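You operate a simulated robot arm through the tools that you are given. There is no shell and no other tool.

The job below is to be done with a simulated robot arm. You get a single attempt, and the scene is never put back.

TASK
Put things in order on the top of the assembly table. At the end: the green card with the grey grip from the top of the assembly table stands where the blue torque driver stood; the blue stub shaft stands where the red test piece stood; the blue torque driver is in the black beacon tray; the red test piece from the top of the assembly table stands on top of the grey pack; whatever was shut is shut again. Leave all else as you found it, and nothing knocked over.

It is judged by the outcome, as a careful person would: the job done as asked, and still so three seconds after it is handed in. It fails if anything else is knocked over, pushed out of place, dropped, spilled or broken.

THE ROBOT
A 7-joint arm with a two-finger parallel gripper, fixed in place. Base frame: the origin is at the foot of the arm, x ahead of it, y to its left, z up; the work surface is at about z = 840. Lengths are in mm, angles in degrees, forces in N, time in s.
With the tool pointing down near the work surface it reaches from about 300 to 700 mm from the base axis. Its first joint turns from -66.0 to 66.0 degrees. Payload 1.57 kg.
The TCP is the grasp point between the finger pads, 30 mm short of the fingertips. In the tool frame z runs along the fingers and y along their closing line. The gripper opens to 110 mm. The fingers are 24 mm wide and 12 mm thick; the gripper's body (48 by 112 mm) begins 78 mm behind the TCP.
Orientation is told as [roll, pitch, yaw] about the base's x, y, z axes, in that order, counted from this pose: with the fingers straight down and closing along the base's y, the tool's x points along the base's -x, its y along +y and its z along -z.

THE INTERFACE
- The arm moves only by the tool arm_command. Its argument "series" is a list of rows, each a list of 7 numbers: the gripper command, from -1 (shut) to 1 (fully open), values between in proportion, then the shift along the base's x, y, z in mm, then the turn, a rotation vector about the base's x, y, z in degrees. In form: [[gripper, dx, dy, dz, wx, wy, wz], ...]. A call has 1 to 20 rows; each row shifts and turns the commanded pose from where the row before left it. Each row takes 0.2 s and may step no farther than 50 mm and 8.6 degrees from the row before; otherwise, or with a gripper value out of range, the whole call is refused. Where a pose cannot be reached the arm comes as near as it can. A force on the tool above 40 N (or 10 N above the force at the start of the call, whichever is more), or a blocked arm, ends the call early, and 0.2 s more pass. The fingers move at their own pace (about 108 mm/s each) and stop on an object; they squeeze with about 25 N. The grip force told is the motor's: it shows also when the fingers shut on nothing. Time passes only in rows, and 0.2 s behind the last, so rows that do not move let the fingers close. The reply holds the time, the measured pose of the TCP, the force on the tool along the base axes, the opening and the grip force, in the units named above and with some noise, with the torque about the TCP (base axes, N m) and any sound that the robot's microphone picked up, and new pictures: "pictures" is both (left out), scene, wrist or none.
- Cameras (640 x 400 px; columns grow to the right, rows downward): "scene" is fixed at [170.6, -395.2, 1405.3]; the picture's right is [0.71, -0.71, 0.00], its down [-0.40, -0.40, -0.83] and it looks along [0.58, 0.58, -0.56] (base axes); focal length 272 px, centre (320, 200). "wrist" rides on the gripper at [70, 16, -141] in the tool frame; the picture's right is [-0.23, 0.97, 0.00], its down [-0.85, -0.20, -0.48] and it looks along [-0.47, -0.11, 0.88] (tool axes); focal length 222 px, centre (320, 200). There is no depth. A picture from a camera that has moved, and an enlarged one, comes with that camera's place and axes in the base frame and with its lens.
- zoom(camera, box): a new picture of the part [left, top, right, bottom] of that camera's present view, enlarged. The clock stands still meanwhile.
- hand_in(): hands the job in; it is judged then, once.

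Nothing tells you positions but the pictures and the camera data. Unless the task says otherwise, let go and move clear before handing in.

The tools are called after ">>>" as name(argument=value, ...) on one line, values as JSON. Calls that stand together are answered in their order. arm_command: Moves the arm, as the interface text tells. Its arguments: {"type":"object","properties":{"series":{"type":"array","items":{"type":"array","items":{"type":"number"}}},"pictures":{"type":"string","enum":["both","scene","wrist","none"]}},"required":["series"]} The other tools are called the same way: zoom (camera, box) takes an enlarged picture of a part of a camera's view; hand_in () hands the job in.

At the start:

```text
t: 0.0
tool_pos: [455.8, -109.3, 1181.1]
ee_rot: [0.0, 0.0, 0.1]
contact_force: [-0.5, 0.0, -0.7]
moment: [-0.02, 0.0, 0.04]
gripper_width: 110.0
grasp_force: 0.1
```

scene: 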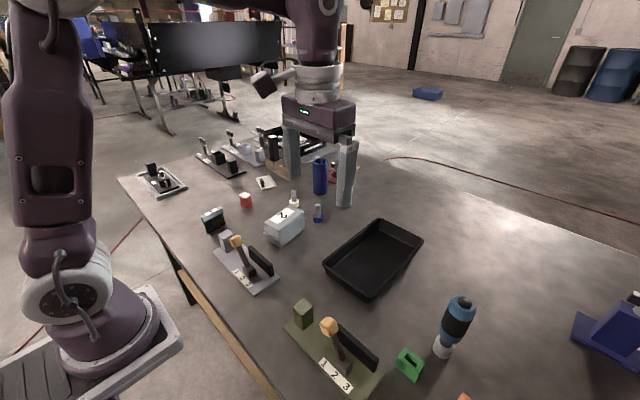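
wrist: 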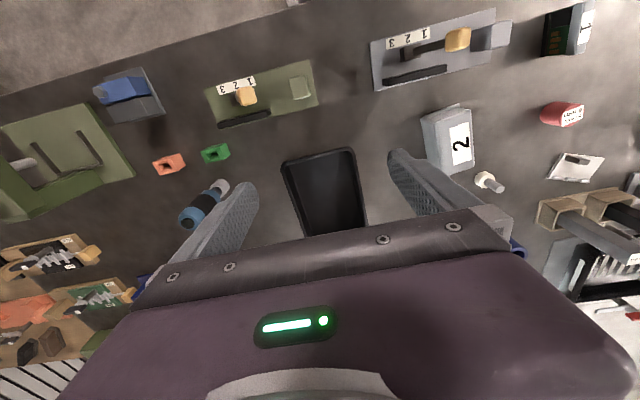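

I see a table with levers/fixtures, a black tray, a blue driver standing, and several small parts. I will zoom in to identify everything before moving.

>>> zoom(camera="scene", box=[180, 120, 380, 245])

>>> zoom(camera="scene", box=[260, 275, 480, 400])

>>> zoom(camera="wrist", box=[360, 0, 640, 175])

>>> zoom(camera="wrist", box=[0, 50, 280, 225])

>>> zoom(camera="wrist", box=[400, 100, 640, 300])

>>> zoom(camera="wrist", box=[0, 200, 200, 400])

```text
3.20 times, centred on (280, 182) of scene
camera zoom: at [170.6, -395.2, 1405.3], right [0.71, -0.71, 0.0], down [-0.4, -0.4, -0.83], along [0.58, 0.58, -0.56], focal length 872 px, centre (448, 256)
```

zoom: 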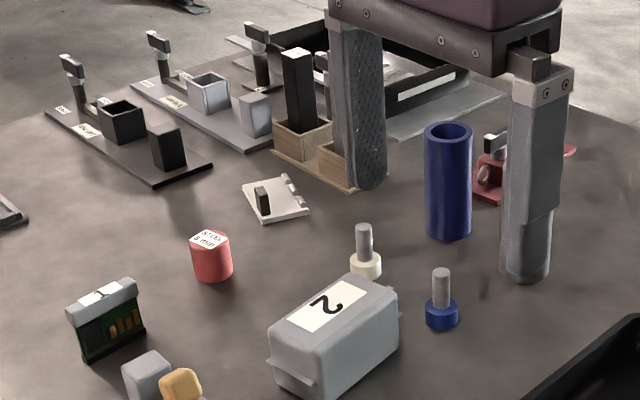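

```text
2.91 times, centred on (370, 338) of scene
camera zoom: at [170.6, -395.2, 1405.3], right [0.71, -0.71, 0.0], down [-0.4, -0.4, -0.83], along [0.58, 0.58, -0.56], focal length 792 px, centre (174, -200)
```

zoom: 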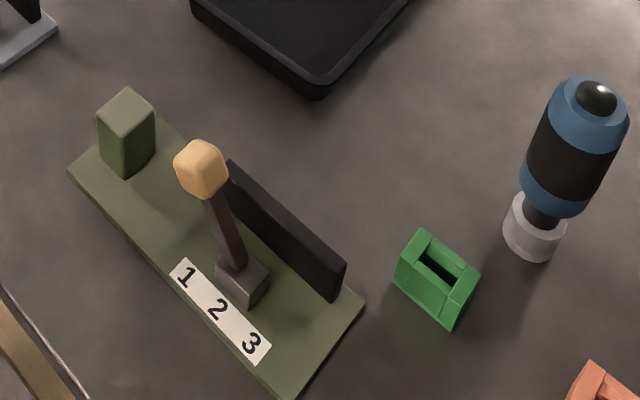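

```text
2.29 times, centred on (500, 88) of wrist
camera zoom: at [385.4, -92.0, 1322.4], right [0.23, 0.97, 0.0], down [0.85, -0.2, 0.48], along [0.47, -0.11, -0.88], focal length 508 px, centre (-91, 457)
```

zoom: 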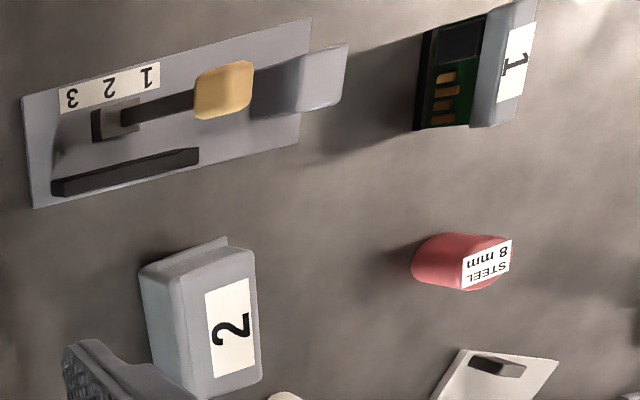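

```text
2.29 times, centred on (140, 138) of wrist
camera zoom: at [385.4, -92.0, 1322.4], right [0.23, 0.97, 0.0], down [0.85, -0.2, 0.48], along [0.47, -0.11, -0.88], focal length 508 px, centre (731, 343)
```

zoom: 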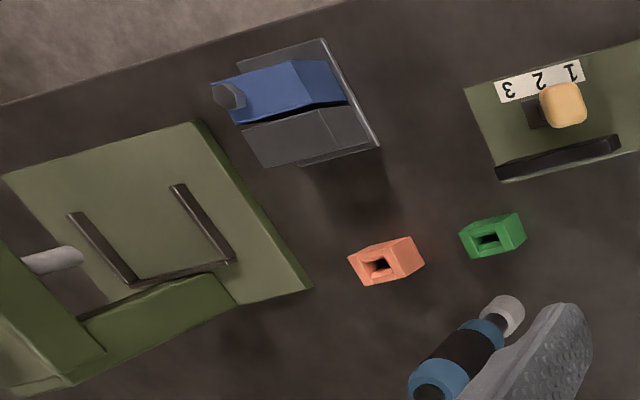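

```text
2.00 times, centred on (520, 200) of wrist
camera zoom: at [385.4, -92.0, 1322.4], right [0.23, 0.97, 0.0], down [0.85, -0.2, 0.48], along [0.47, -0.11, -0.88], focal length 444 px, centre (-80, 200)
```

zoom: 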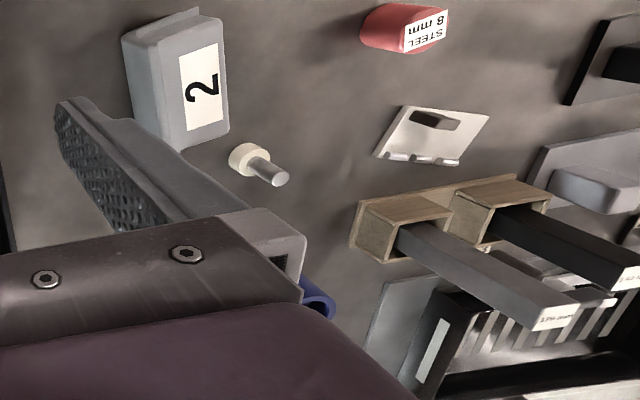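

```text
2.00 times, centred on (100, 300) of wrist
camera zoom: at [385.4, -92.0, 1322.4], right [0.23, 0.97, 0.0], down [0.85, -0.2, 0.48], along [0.47, -0.11, -0.88], focal length 444 px, centre (760, 0)
```

zoom: 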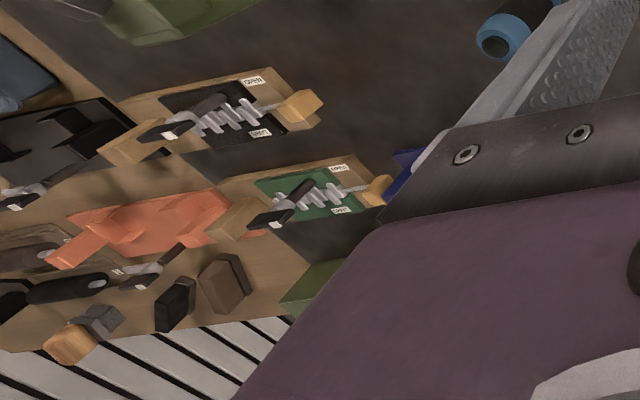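

I see the main items: green card (near the "1" grip), red cylinder, grey pack "2", blue-flanged shaft, blue driver, black tray. I'll enlarge the remaining areas to check for other trays, look-alikes and shut things.

>>> zoom(camera="scene", box=[110, 110, 290, 220])

>>> zoom(camera="scene", box=[480, 250, 640, 400])

>>> zoom(camera="scene", box=[70, 0, 320, 140])

>>> zoom(camera="scene", box=[300, 200, 440, 310])

>>> zoom(camera="scene", box=[180, 190, 310, 310])

>>> zoom(camera="wrist", box=[260, 120, 400, 240])

```text
3.56 times, centred on (200, 165) of scene
camera zoom: at [170.6, -395.2, 1405.3], right [0.71, -0.71, 0.0], down [-0.4, -0.4, -0.83], along [0.58, 0.58, -0.56], focal length 969 px, centre (747, 324)
```

zoom: 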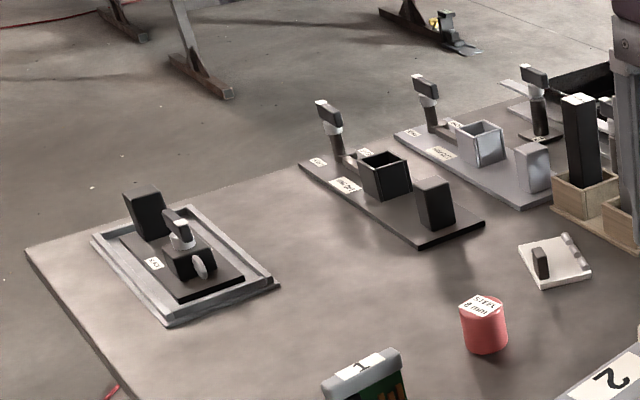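

```text
2.67 times, centred on (560, 325) of scene
camera zoom: at [170.6, -395.2, 1405.3], right [0.71, -0.71, 0.0], down [-0.4, -0.4, -0.83], along [0.58, 0.58, -0.56], focal length 726 px, centre (-320, -133)
```

zoom: 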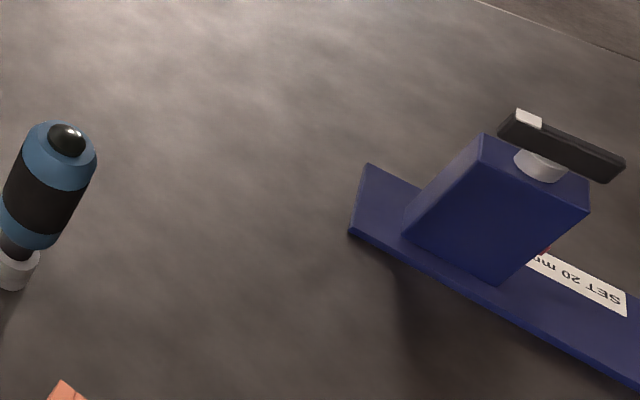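

```text
2.56 times, centred on (195, 70) of scene
camera zoom: at [170.6, -395.2, 1405.3], right [0.71, -0.71, 0.0], down [-0.4, -0.4, -0.83], along [0.58, 0.58, -0.56], focal length 697 px, centre (640, 533)
```

zoom: 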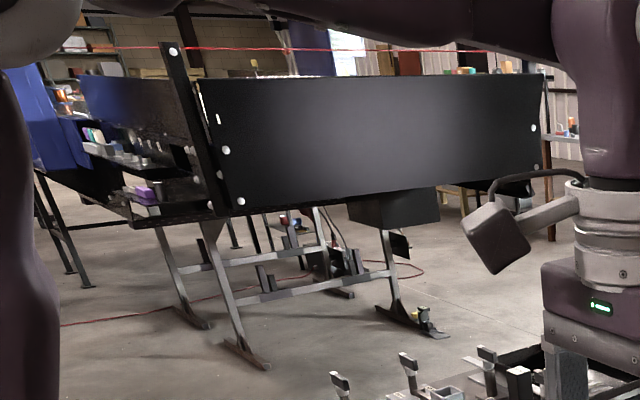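

```text
3.64 times, centred on (370, 255) of scene
camera zoom: at [170.6, -395.2, 1405.3], right [0.71, -0.71, 0.0], down [-0.4, -0.4, -0.83], along [0.58, 0.58, -0.56], focal length 991 px, centre (138, 0)
```

zoom: 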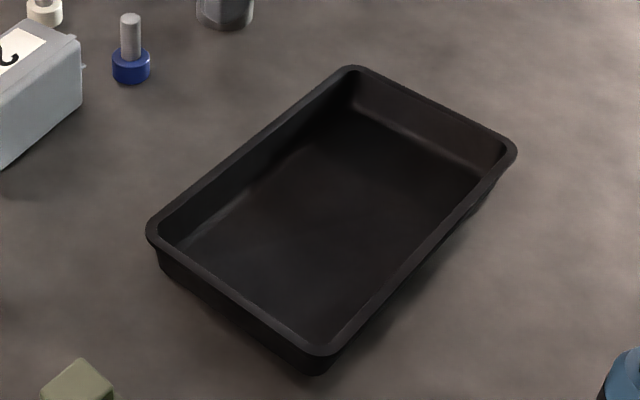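

```text
3.33 times, centred on (245, 250) of scene
camera zoom: at [170.6, -395.2, 1405.3], right [0.71, -0.71, 0.0], down [-0.4, -0.4, -0.83], along [0.58, 0.58, -0.56], focal length 908 px, centre (570, 33)
```

zoom: 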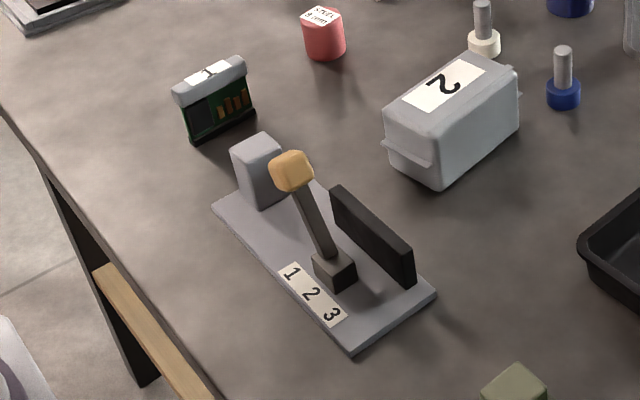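

```text
3.33 times, centred on (330, 180) of wrist
camera zoom: at [385.4, -92.0, 1322.4], right [0.23, 0.97, 0.0], down [0.85, -0.2, 0.48], along [0.47, -0.11, -0.88], focal length 740 px, centre (287, 267)
```

zoom: 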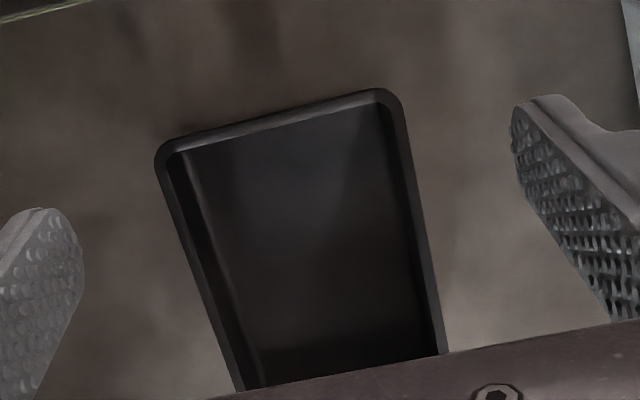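

The layout is clear on the left. I will move the arm high and sideways to survey the right part of the table with the wrist camera.

>>> arm_command(series=[[1, 0, -50, 0, 0, 0, 0], [1, 0, -50, 0, 0, 0, 0], [1, 0, -50, 0, 0, 0, 0], [1, 0, -50, 0, 0, 0, 0], [1, 0, 0, 0, 0, 0, 0]])

```text
t: 1.2
tool_pos: [454.3, -308.6, 1180.8]
ee_rot: [-0.1, 0.0, 0.1]
contact_force: [0.1, -0.1, 0.4]
moment: [-0.03, 0.01, -0.02]
gripper_width: 109.7
grasp_force: 0.1
camera wrist: at [384.5, -292.7, 1322.3], right [0.23, 0.97, 0.0], down [0.86, -0.2, 0.48], along [0.47, -0.11, -0.88], focal length 222 px, centre (320, 200)
```

scene: 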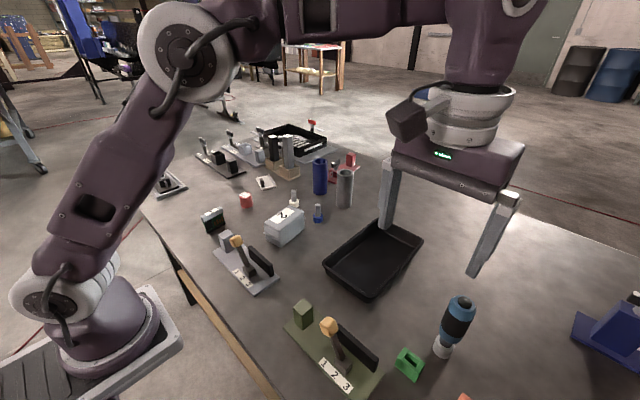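
wrist: 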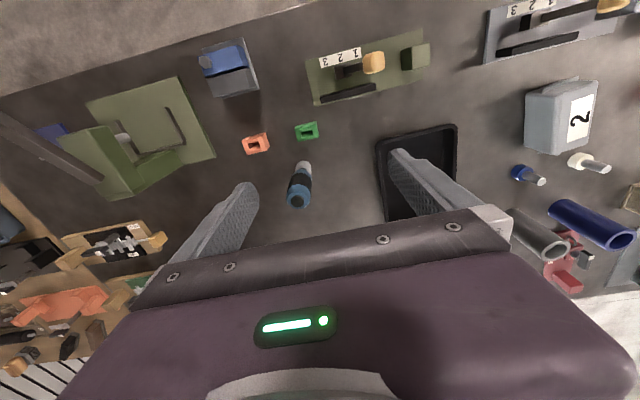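

>>> zoom(camera="scene", box=[190, 105, 370, 225])

>>> zoom(camera="wrist", box=[0, 20, 320, 220])

>>> zoom(camera="wrist", box=[0, 180, 220, 400])

>>> zoom(camera="wrist", box=[440, 60, 640, 320])

```text
3.33 times, centred on (280, 165) of scene
camera zoom: at [170.6, -395.3, 1405.3], right [0.71, -0.71, 0.0], down [-0.4, -0.4, -0.83], along [0.58, 0.58, -0.56], focal length 908 px, centre (453, 317)
```

zoom: 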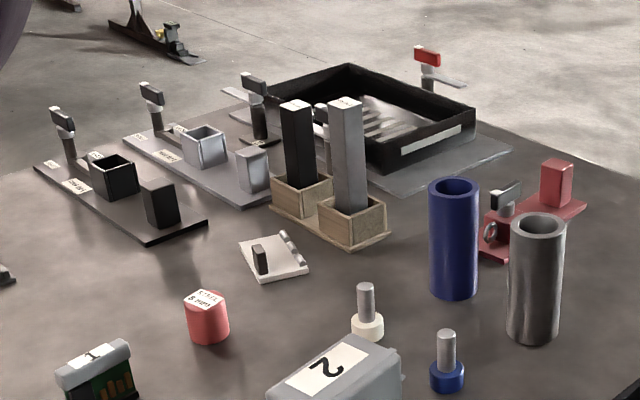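

```text
2.00 times, centred on (160, 120) of wrist
camera zoom: at [384.5, -292.7, 1322.3], right [0.23, 0.97, 0.0], down [0.86, -0.2, 0.48], along [0.47, -0.11, -0.88], focal length 444 px, centre (640, 360)
```

zoom: 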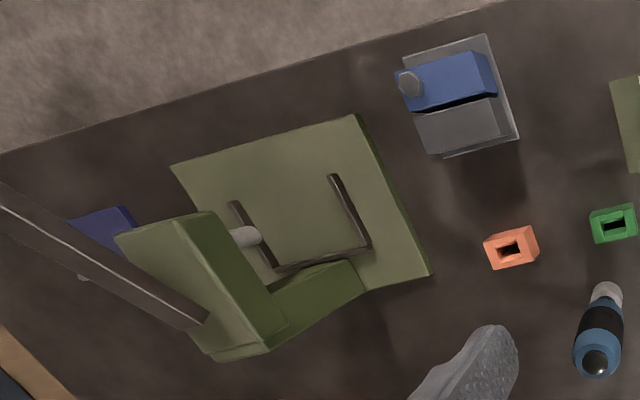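

```text
1.82 times, centred on (110, 290) of wrist
camera zoom: at [384.5, -292.7, 1322.3], right [0.23, 0.97, 0.0], down [0.86, -0.2, 0.48], along [0.47, -0.11, -0.88], focal length 404 px, centre (702, 36)
```

zoom: 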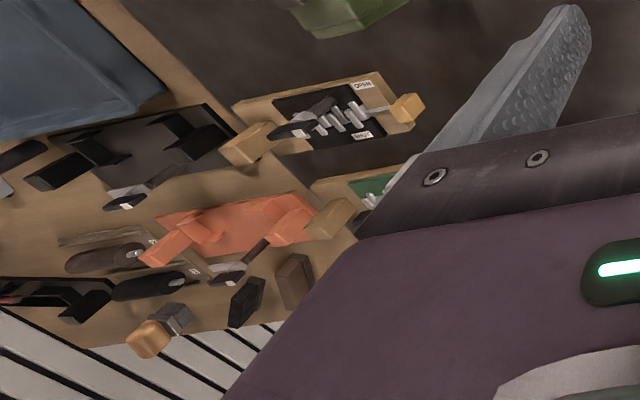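

```text
1.54 times, centred on (540, 190) of wrist
camera zoom: at [384.5, -292.7, 1322.3], right [0.23, 0.97, 0.0], down [0.86, -0.2, 0.48], along [0.47, -0.11, -0.88], focal length 342 px, centre (-18, 215)
```

zoom: 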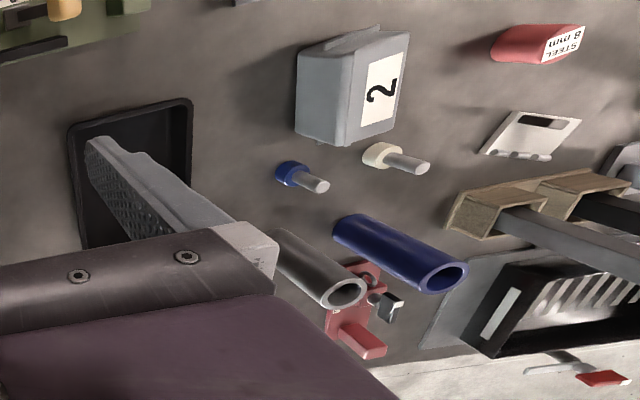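

The black tray at about (655, -120) is a plain open tray; a second black box with slots lies far beyond reach. I'll look further right and toward the back, to be sure no other tray is meant.

>>> arm_command(series=[[1, -20, -45, 0, 0, 0, 0], [1, -20, -45, 0, 0, 0, 0], [1, -20, -45, 0, 0, 0, -8], [1, -20, -45, 0, 0, 0, -8], [1, 0, 0, 0, 0, 0, -8], [1, 0, 0, 0, 0, 0, -8], [1, 0, 0, 0, 0, 0, -8], [1, 0, 0, 0, 0, 0, 0]], pictures="both")

```text
t: 3.0
tool_pos: [376.4, -459.6, 1157.2]
ee_rot: [-1.8, -1.1, -35.9]
contact_force: [0.0, -0.9, -0.7]
moment: [0.0, 0.04, 0.0]
gripper_width: 110.0
grasp_force: 0.2
out of reach, approached as far as the arm can: row 3, 4
camera wrist: at [331.0, -400.0, 1297.1], right [0.76, 0.65, -0.03], down [0.58, -0.65, 0.5], along [0.31, -0.39, -0.87], focal length 222 px, centre (320, 200)
```

scene: 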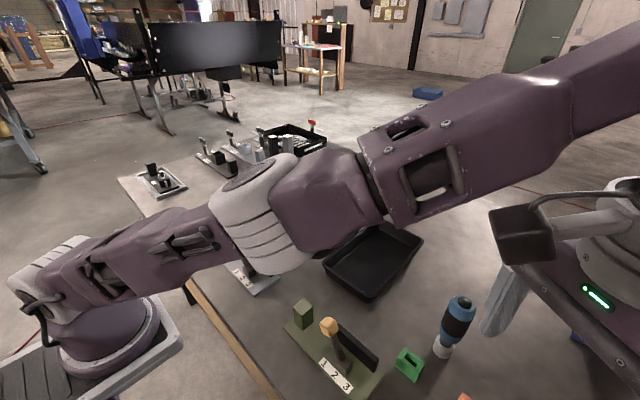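
wrist: 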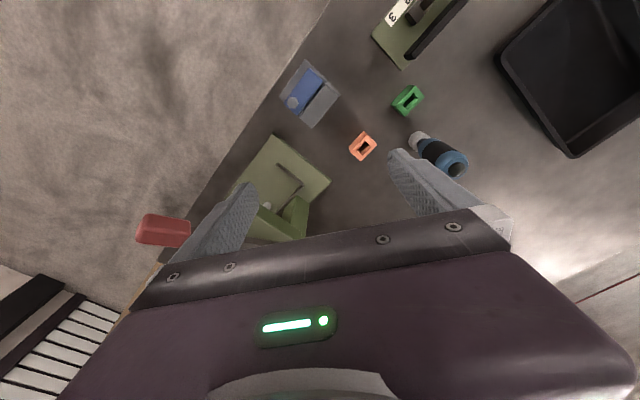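

I want to see the far right region; I'll tilt the wrist so the camera looks outward.

>>> arm_command(series=[[1, 0, 0, 0, 6.1, 5.2, 0], [1, 0, 0, 0, 6.1, 5.2, 0], [1, 0, 0, 0, 6.1, 5.2, 0], [1, 0, 0, 0, 6.1, 5.2, 0], [1, 0, 0, 0, 0, 0, 0]], pictures="wrist")

```text
t: 4.2
tool_pos: [359.7, -414.1, 1085.1]
ee_rot: [2.6, 18.1, -32.0]
contact_force: [-0.1, 0.1, -0.3]
moment: [-0.03, 0.01, -0.01]
gripper_width: 110.0
grasp_force: 0.1
out of reach, approached as far as the arm can: row 1, 2, 3, 4
camera wrist: at [347.1, -394.0, 1242.0], right [0.71, 0.7, -0.03], down [0.7, -0.69, 0.18], along [0.11, -0.15, -0.98], focal length 222 px, centre (320, 200)
```

wrist: 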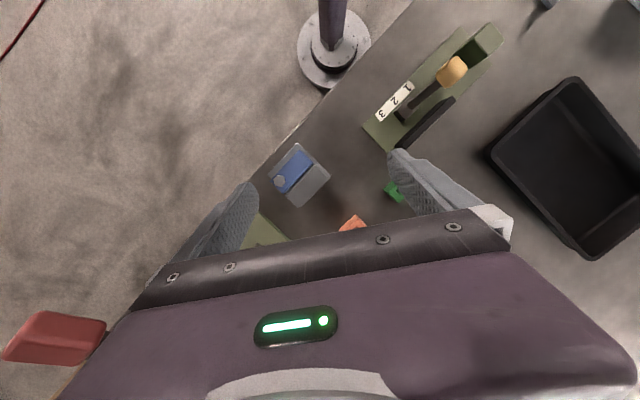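

The right side holds only other fixtures, and the only tray within reach is the black one at about (655, -122). I'll level the tool again and move back over the driver at about (548, -370) for a closer look.

>>> arm_command(series=[[1, 0, 0, 0, -3.9, -4.7, 0], [1, 0, 0, 0, -3.9, -4.7, 0], [1, 0, 0, 0, -3.9, -4.7, 0], [1, 0, 0, 0, 0, 0, 0]], pictures="wrist")

```text
t: 5.2
tool_pos: [360.1, -415.5, 1084.7]
ee_rot: [0.0, -0.3, -32.5]
contact_force: [-0.9, 0.0, 0.1]
moment: [-0.04, -0.01, 0.0]
gripper_width: 109.9
grasp_force: 0.1
camera wrist: at [309.7, -363.5, 1226.8], right [0.71, 0.7, 0.0], down [0.61, -0.63, 0.48], along [0.34, -0.34, -0.88], focal length 222 px, centre (320, 200)
```

wrist: 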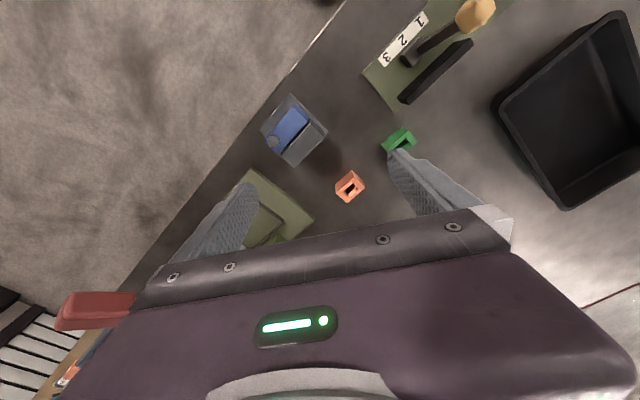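

I'm level again at yaw -32.5. Next I move toward the driver, staying above its top (about z = 1003), to refine its position.

>>> arm_command(series=[[1, 40, 10, 0, 0, 0, 0], [1, 40, 15, 0, 0, 0, 0], [1, 40, 15, 0, 0, 0, 0], [1, 30, 5, 0, 0, 0, 0], [1, 0, 0, 0, 0, 0, 0]])

```text
t: 6.4
tool_pos: [509.9, -371.8, 1085.4]
ee_rot: [0.1, -0.1, -32.4]
contact_force: [0.2, -0.4, 0.1]
moment: [0.0, -0.01, 0.01]
gripper_width: 110.0
grasp_force: 0.0
camera wrist: at [460.1, -318.8, 1227.2], right [0.71, 0.7, 0.0], down [0.61, -0.63, 0.48], along [0.34, -0.34, -0.88], focal length 222 px, centre (320, 200)
```

scene: 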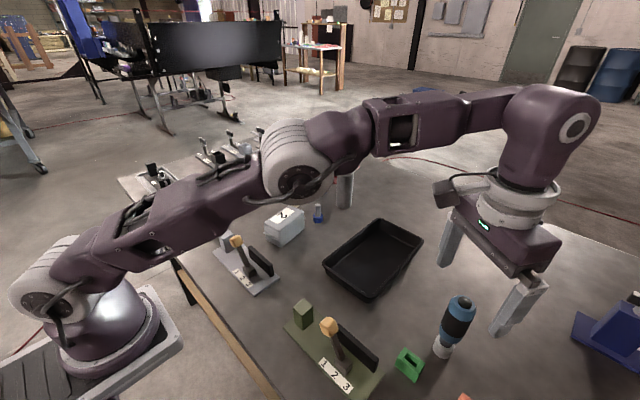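
wrist: 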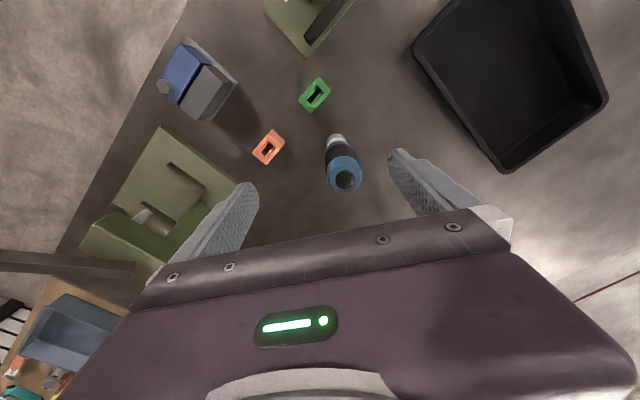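

>>> zoom(camera="wrist", box=[250, 60, 410, 220])

>>> zoom(camera="wrist", box=[400, 0, 640, 180])

>>> zoom(camera="wrist", box=[0, 120, 200, 400])

>>> zoom(camera="scene", box=[390, 270, 530, 400])

```text
2.50 times, centred on (330, 140) of wrist
camera zoom: at [460.1, -318.8, 1227.2], right [0.71, 0.7, 0.0], down [0.61, -0.63, 0.48], along [0.34, -0.34, -0.88], focal length 555 px, centre (295, 350)
```

zoom: 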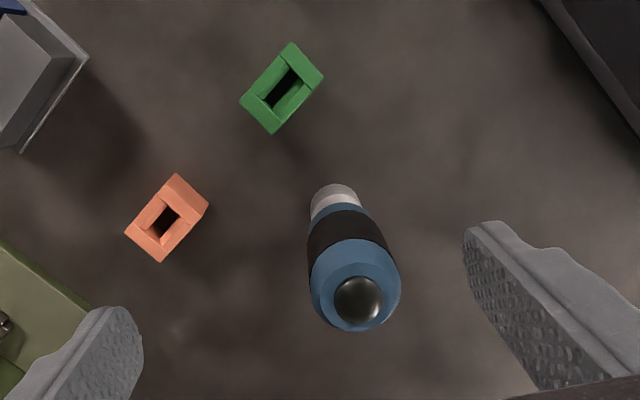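

```text
2.22 times, centred on (520, 90) of wrist
camera zoom: at [460.1, -318.8, 1227.2], right [0.71, 0.7, 0.0], down [0.61, -0.63, 0.48], along [0.34, -0.34, -0.88], focal length 494 px, centre (-124, 444)
```

zoom: 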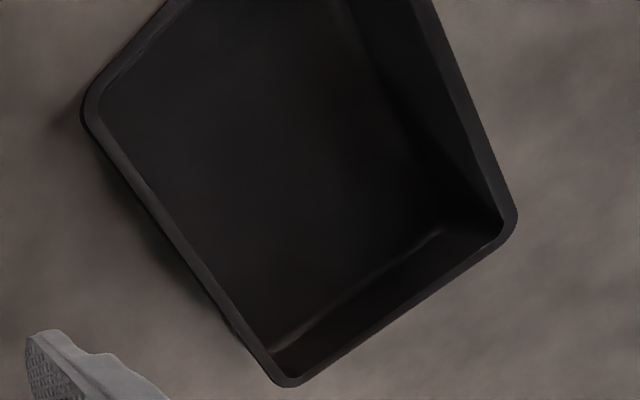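

```text
1.43 times, centred on (100, 260) of wrist
camera zoom: at [460.1, -318.8, 1227.2], right [0.71, 0.7, 0.0], down [0.61, -0.63, 0.48], along [0.34, -0.34, -0.88], focal length 317 px, centre (634, 114)
```

zoom: 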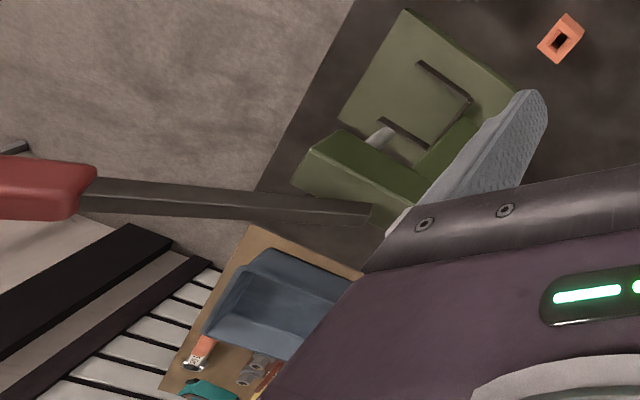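

```text
3.08 times, centred on (460, 335) of scene
camera zoom: at [170.7, -395.2, 1405.3], right [0.71, -0.71, 0.0], down [-0.4, -0.4, -0.83], along [0.58, 0.58, -0.56], focal length 838 px, centre (-111, -215)
```

zoom: 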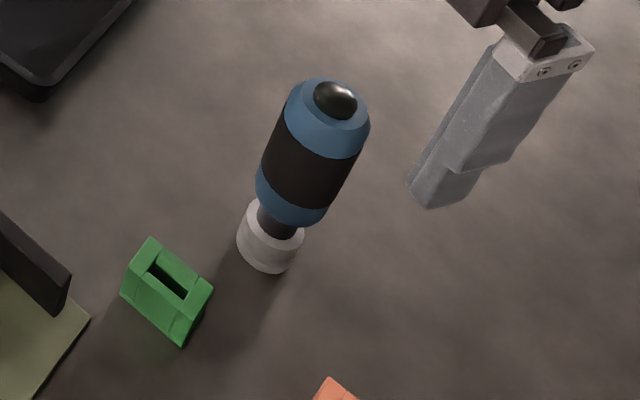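

The driver stands at about (549, -368), top z ≈ 1002, handle ~42 mm wide; I'll descend around its black band at z ≈ 945.

>>> arm_command(series=[[1, 20, 2, -10, 0, 0, 0], [1, 19, 2, -20, 0, 0, 0], [1, 0, 0, -30, 0, 0, 0], [1, 0, 0, 0, 0, 0, 0]])

```text
t: 7.4
tool_pos: [533.5, -363.3, 1033.6]
ee_rot: [0.2, -0.1, -32.5]
contact_force: [0.4, 0.3, 0.0]
moment: [0.0, 0.0, 0.02]
gripper_width: 109.9
grasp_force: 0.2
out of reach, approached as far as the arm can: row 1, 2
camera wrist: at [482.9, -312.6, 1176.0], right [0.71, 0.7, 0.0], down [0.61, -0.63, 0.48], along [0.34, -0.34, -0.88], focal length 222 px, centre (320, 200)
```

scene: 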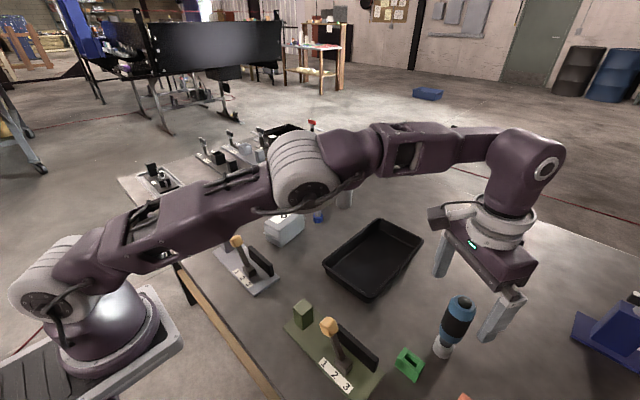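
wrist: 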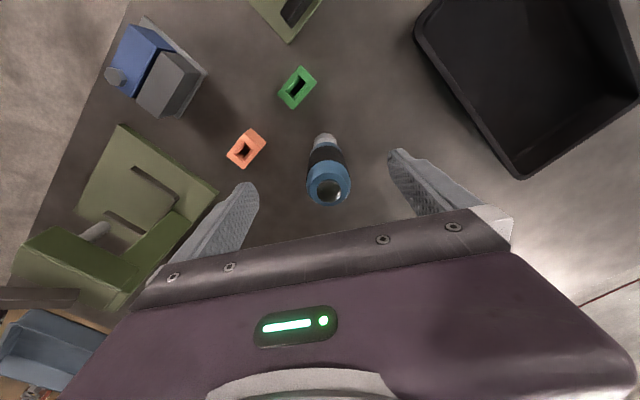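

The arm is near its reach limit at this height, so I'll descend with the fingers straddling the driver and then finish the forward move lower.

>>> arm_command(series=[[1, 0, 0, -30, 0, 0, 0], [1, 0, 0, -20, 0, 0, 0], [1, 8, -2, -15, 0, 0, 0], [1, 8, -3, -10, 0, 0, 0], [1, 0, 0, -13, 0, 0, 0], [1, 0, 0, 0, 0, 0, 0]])

```text
t: 8.8
tool_pos: [550.7, -369.1, 945.8]
ee_rot: [0.1, -0.1, -32.4]
contact_force: [-0.3, -0.3, 0.5]
moment: [0.0, 0.03, -0.02]
gripper_width: 110.0
grasp_force: 0.0
camera wrist: at [499.6, -317.2, 1088.1], right [0.71, 0.7, 0.0], down [0.61, -0.63, 0.48], along [0.34, -0.34, -0.88], focal length 222 px, centre (320, 200)
```

scene: 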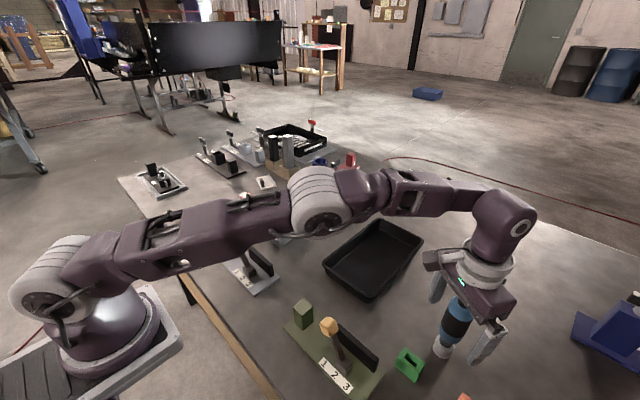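
wrist: 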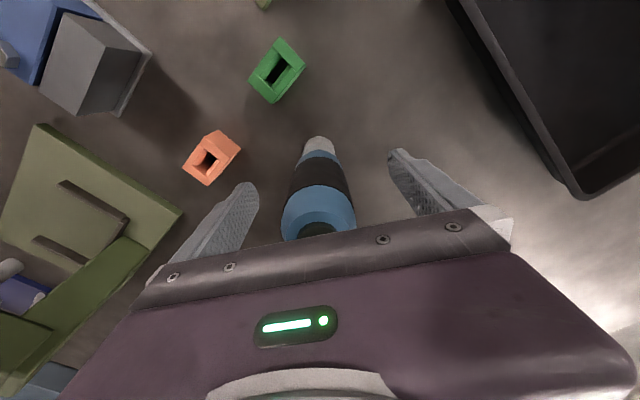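

The driver is centred between the fingers; now I close the gripper.

>>> arm_command(series=[[-1, 0, 0, 0, 0, 0, 0], [-1, 0, 0, 0, 0, 0, 0], [-1, 0, 0, 0, 0, 0, 0], [-1, 0, 0, 0, 0, 0, 0]])

```text
t: 9.8
tool_pos: [549.8, -370.5, 946.2]
ee_rot: [0.1, -0.2, -32.5]
contact_force: [-1.3, -1.0, 1.3]
moment: [-0.23, 0.21, 0.01]
gripper_width: 41.4
grasp_force: 24.7
camera wrist: at [499.4, -317.4, 1088.4], right [0.71, 0.7, 0.0], down [0.61, -0.63, 0.48], along [0.34, -0.34, -0.88], focal length 222 px, centre (320, 200)
```

scene: 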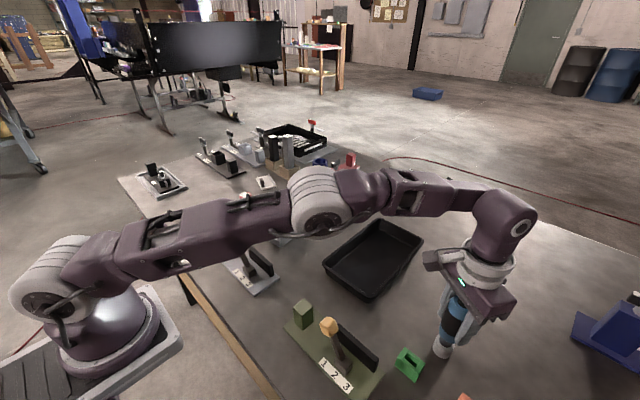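
wrist: 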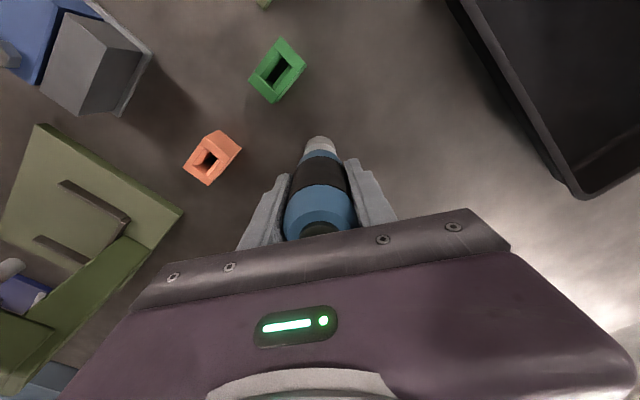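

Gripped at 41 mm. I lift straight up a little, then pull slightly inward while rising, and check.

>>> arm_command(series=[[-1, 0, 0, 15, 0, 0, 0], [-1, 0, 0, 20, 0, 0, 0], [-1, -10, 15, 20, 0, 0, 0], [-1, -10, 25, 15, 0, 0, 0], [-1, 0, 0, 0, 0, 0, 0]])

```text
t: 11.0
tool_pos: [527.2, -328.6, 1015.2]
ee_rot: [0.1, -0.1, -32.5]
contact_force: [-0.5, -0.2, -5.5]
moment: [-0.01, 0.0, 0.01]
gripper_width: 41.6
grasp_force: 25.0
camera wrist: at [478.6, -277.4, 1157.9], right [0.71, 0.7, 0.0], down [0.61, -0.63, 0.48], along [0.34, -0.34, -0.88], focal length 222 px, centre (320, 200)
```

scene: 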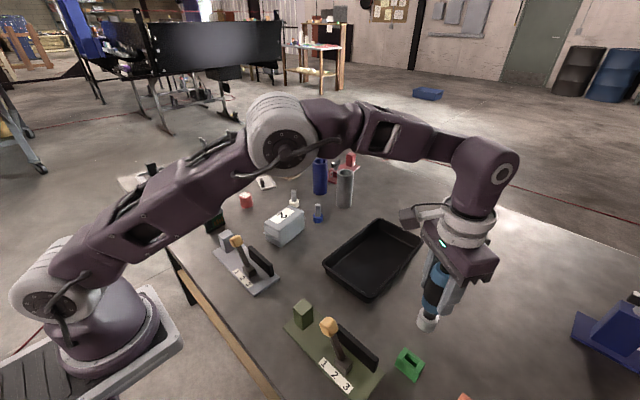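
wrist: 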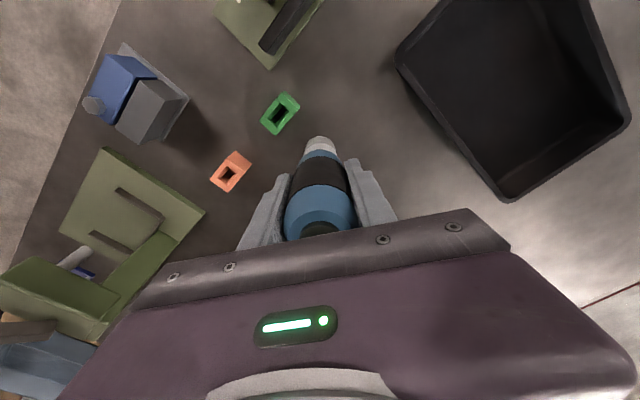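

The driver hangs straight with its bottom at z ≈ 909, above the tray rim (≈ 870). I carry it over the tray to about (608, -125).

>>> arm_command(series=[[-1, 16, 40, 0, 0, 0, 0], [-1, 16, 41, 0, 0, 0, 0], [-1, 16, 41, 0, 0, 0, 0], [-1, 16, 41, 0, 0, 0, 0], [-1, 17, 41, 0, 0, 0, 0], [-1, 0, 0, 0, 0, 0, 0]])

```text
t: 12.4
tool_pos: [610.4, -123.9, 1015.9]
ee_rot: [0.1, -0.1, -32.5]
contact_force: [-0.2, -1.2, -5.0]
moment: [0.04, 0.01, 0.01]
gripper_width: 41.7
grasp_force: 25.1
camera wrist: at [560.2, -72.3, 1158.7], right [0.71, 0.7, 0.0], down [0.61, -0.63, 0.48], along [0.34, -0.34, -0.88], focal length 222 px, centre (320, 200)
```

scene: 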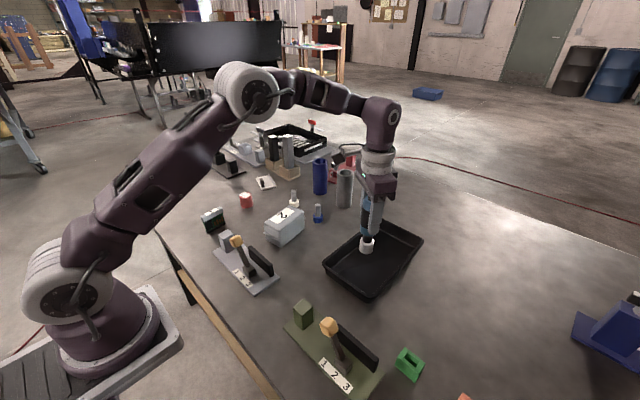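
wrist: 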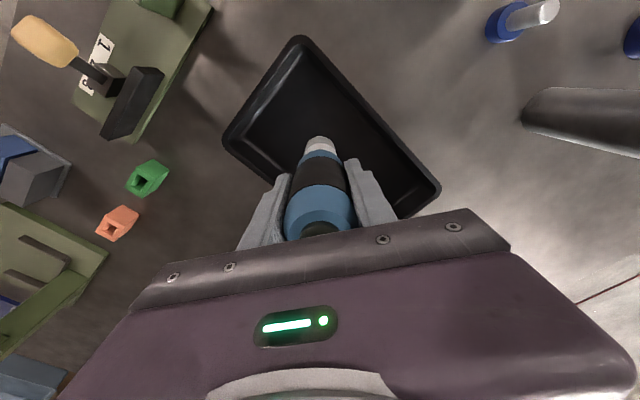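

Over the tray now. I lower quickly to just above the floor, then slowly.

>>> arm_command(series=[[-1, 0, 0, -25, 0, 0, 0], [-1, 0, 0, -20, 0, 0, 0], [-1, 0, 0, -10, 0, 0, 0], [-1, 0, 0, -3, 0, 0, 0], [-1, 0, 0, 0, 0, 0, 0]], pictures="scene")

>>> arm_command(series=[[-1, 0, 0, -2, 0, 0, 0], [-1, 0, 0, -2, 0, 0, 0], [-1, 0, 0, 0, 0, 0, 0]], pictures="none")

```text
t: 13.6
tool_pos: [608.5, -124.2, 958.1]
ee_rot: [0.1, -0.1, -32.4]
contact_force: [-0.9, 0.1, -4.4]
moment: [0.02, -0.02, 0.03]
gripper_width: 41.4
grasp_force: 24.6
```

scene: 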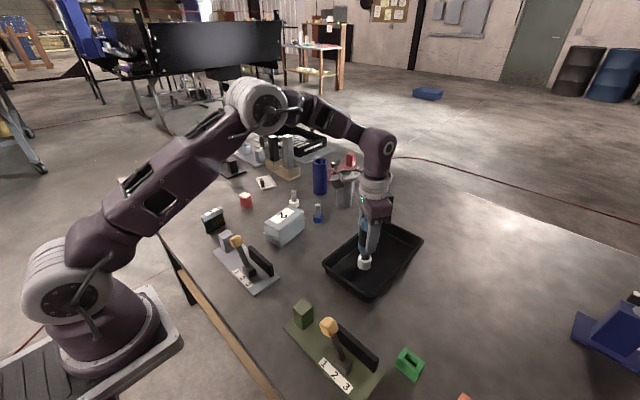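

```text
t: 14.4
tool_pos: [609.6, -124.3, 954.6]
ee_rot: [0.1, -0.1, -32.5]
contact_force: [0.5, 0.2, -5.0]
moment: [0.02, -0.01, 0.03]
gripper_width: 41.2
grasp_force: 24.7
```

The driver is still hanging freely (-5 N); I lower in small steps until the floor carries it.

>>> arm_command(series=[[-1, 0, 0, -1.5, 0, 0, 0], [-1, 0, 0, -1.5, 0, 0, 0], [-1, 0, 0, 0, 0, 0, 0]], pictures="none")

```text
t: 15.2
tool_pos: [610.2, -124.4, 951.3]
ee_rot: [0.1, -0.2, -32.4]
contact_force: [-3.0, 0.4, 5.1]
moment: [-0.05, 0.36, -0.08]
gripper_width: 41.5
grasp_force: 25.3
```

The tray floor now carries the driver; I release and check that it stands.

>>> arm_command(series=[[0.5, 0, 0, 0, 0, 0, 0], [1, 0, 0, 0, 0, 0, 0], [1, 0, 0, 0, 0, 0, 0], [1, 0, 0, 0, 0, 0, 0]])

```text
t: 16.2
tool_pos: [609.7, -125.4, 951.3]
ee_rot: [0.0, -0.1, -32.5]
contact_force: [0.0, -0.1, 0.3]
moment: [-0.01, -0.01, 0.0]
gripper_width: 110.1
grasp_force: 0.0
camera wrist: at [560.2, -73.1, 1093.2], right [0.71, 0.7, 0.0], down [0.61, -0.63, 0.48], along [0.34, -0.34, -0.88], focal length 222 px, centre (320, 200)
```

scene: 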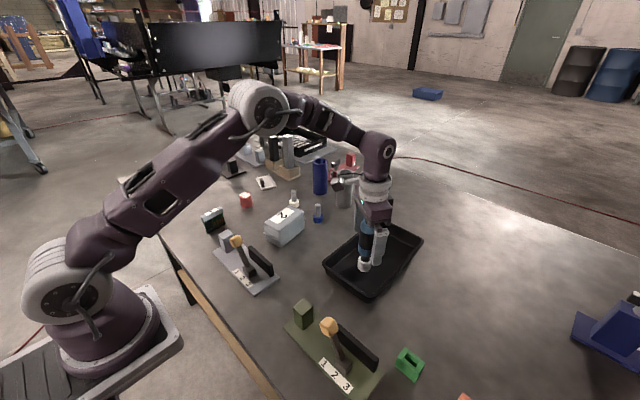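
wrist: 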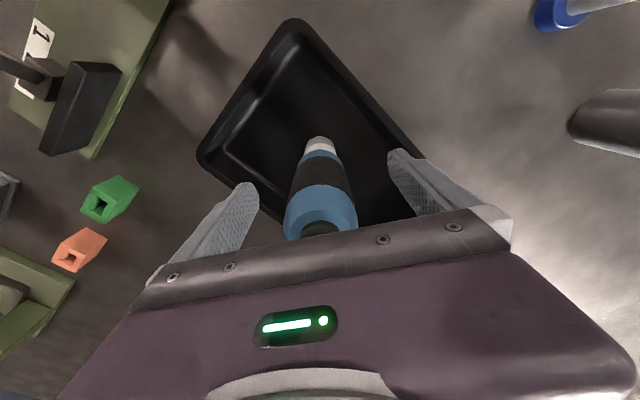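

The driver stands in the tray. I rise straight up clear of it, then move over toward the green card at about (410, 318).

>>> arm_command(series=[[1, 0, 0, 30, 0, 0, 0], [1, 0, 0, 35, 0, 0, 0], [1, 0, 0, 30, 0, 0, 0], [1, 0, 0, 10, 0, 0, 0], [1, -10, 5, 10, 0, 0, 0], [1, -30, 30, 15, 0, 0, 0], [1, 0, 0, 0, 0, 0, 0]])

```text
t: 17.8
tool_pos: [570.3, -89.0, 1081.4]
ee_rot: [0.0, -0.1, -32.5]
contact_force: [0.1, -0.4, 0.8]
moment: [0.01, 0.04, -0.01]
gripper_width: 109.9
grasp_force: 0.0
camera wrist: at [519.9, -37.9, 1223.1], right [0.71, 0.7, 0.0], down [0.61, -0.63, 0.48], along [0.34, -0.34, -0.88], focal length 222 px, centre (320, 200)
```

scene: 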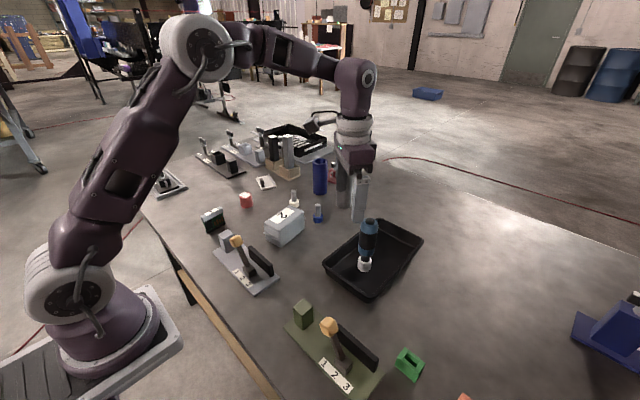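
wrist: 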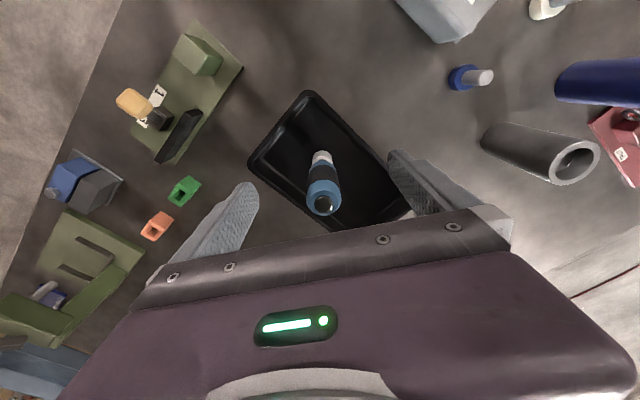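

The driver stands upright in the tray and the tray has not moved. Now I travel to above the green card and turn the gripper to close along y.

>>> arm_command(series=[[1, -17, 43, 2, 0, 0, 3], [1, -17, 43, 2, 0, 0, 3], [1, -17, 43, 2, 0, 0, 3], [1, -17, 43, 2, 0, 0, 3], [1, -17, 43, 2, 0, 0, 3], [1, -17, 43, 2, 0, 0, 3], [1, -17, 43, 2, 0, 0, 3], [1, -17, 43, 2, 0, 0, 3], [1, -17, 43, 2, 0, 0, 3], [1, 0, 0, 0, 0, 0, 0]])

```text
t: 20.0
tool_pos: [416.9, 297.9, 1098.3]
ee_rot: [0.1, 0.0, -5.5]
contact_force: [-0.2, -0.4, -0.3]
moment: [-0.02, 0.0, -0.01]
gripper_width: 110.1
grasp_force: 0.0
camera wrist: at [349.7, 320.9, 1240.9], right [0.32, 0.95, 0.0], down [0.83, -0.28, 0.48], along [0.46, -0.15, -0.88], focal length 222 px, centre (320, 200)
```

scene: 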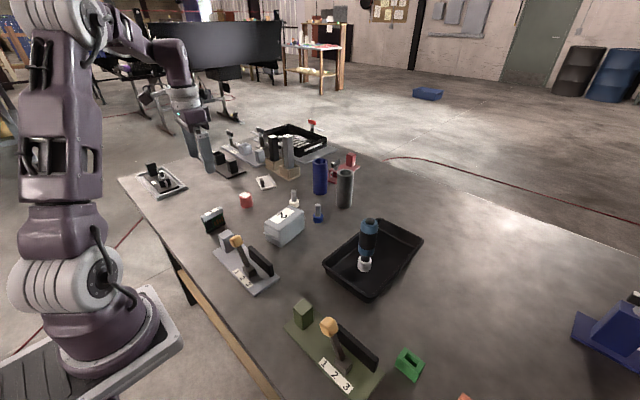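
wrist: 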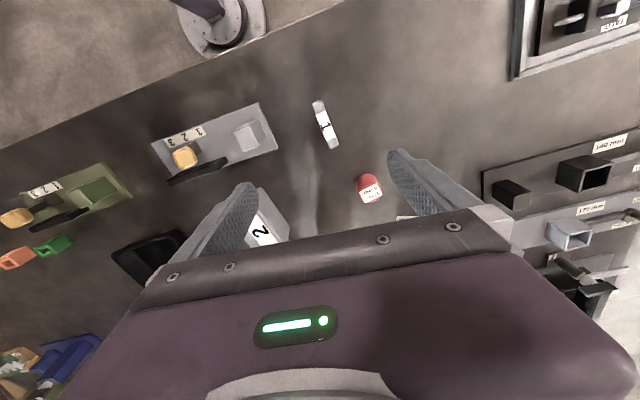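

>>> zoom(camera="wrist", box=[280, 80, 400, 220])

>>> zoom(camera="scene", box=[190, 190, 290, 270])

>>> zoom(camera="wrist", box=[480, 0, 640, 320])

```text
2.86 times, centred on (340, 150) of wrist
camera zoom: at [349.7, 320.9, 1240.9], right [0.32, 0.95, 0.0], down [0.83, -0.28, 0.48], along [0.46, -0.15, -0.88], focal length 635 px, centre (263, 343)
```

zoom: 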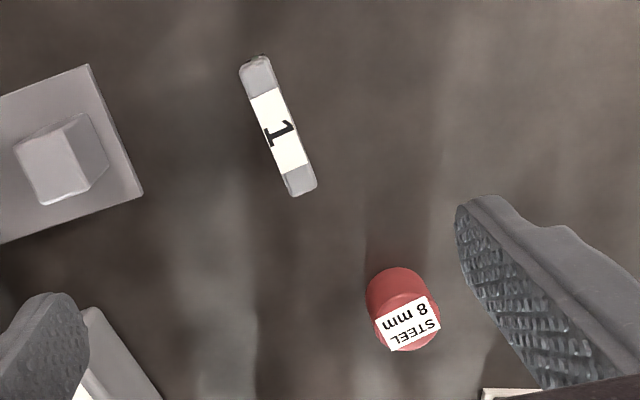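

```text
5.00 times, centred on (240, 230) of scene
camera zoom: at [170.6, -395.2, 1405.3], right [0.71, -0.71, 0.0], down [-0.4, -0.4, -0.83], along [0.58, 0.58, -0.56], focal length 1362 px, centre (720, 50)
```

zoom: 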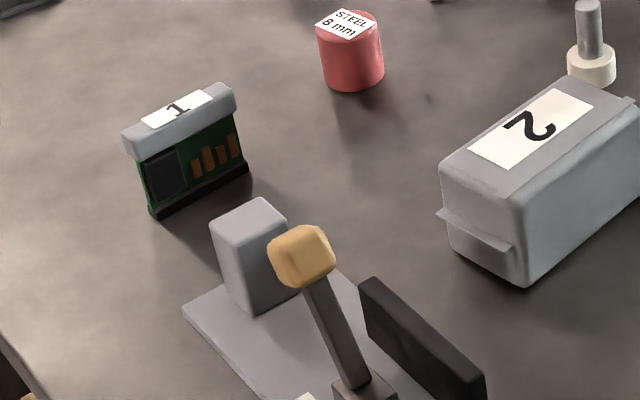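

```text
1.25 times, centred on (560, 160) of wrist
camera zoom: at [349.7, 320.9, 1240.9], right [0.32, 0.95, 0.0], down [0.83, -0.28, 0.48], along [0.46, -0.15, -0.88], focal length 278 px, centre (20, 250)
```

zoom: 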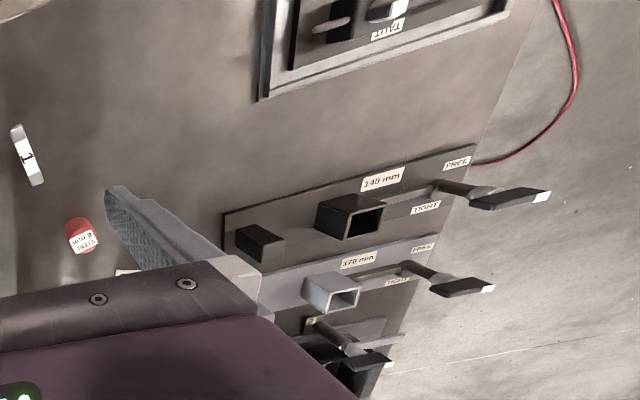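

The card's grip runs nearly along x, centred at about (410, 312). I'll move directly above, turn to match, and lower for a closer look.

>>> arm_command(series=[[1, -3, 7, -30, 0, 0, 4], [1, -3.4, 7, -30, 0, 0, 4], [1, 0, 0, -30, 0, 0, 0], [1, 0, 0, 0, 0, 0, 0]], pictures="wrist")

>>> zoom(camera="wrist", box=[260, 80, 380, 200])

```text
t: 21.0
tool_pos: [412.7, 310.4, 1008.5]
ee_rot: [0.0, 0.0, 2.6]
contact_force: [0.2, -0.8, -0.6]
moment: [0.03, 0.0, -0.01]
gripper_width: 110.1
grasp_force: 0.1
camera wrist: at [341.2, 324.5, 1150.8], right [0.18, 0.98, 0.0], down [0.86, -0.16, 0.48], along [0.47, -0.09, -0.88], focal length 222 px, centre (320, 200)
```

wrist: 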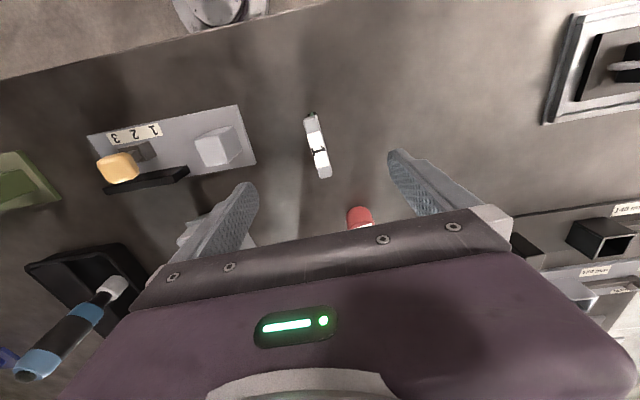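

```text
3.33 times, centred on (320, 140) of wrist
camera zoom: at [341.2, 324.5, 1150.8], right [0.18, 0.98, 0.0], down [0.86, -0.16, 0.48], along [0.47, -0.09, -0.88], focal length 740 px, centre (320, 400)
```

zoom: 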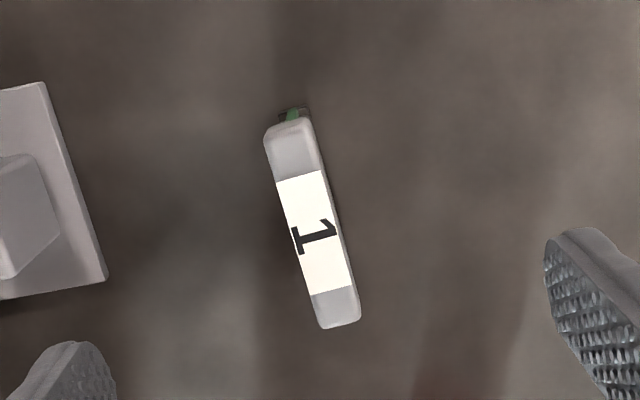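

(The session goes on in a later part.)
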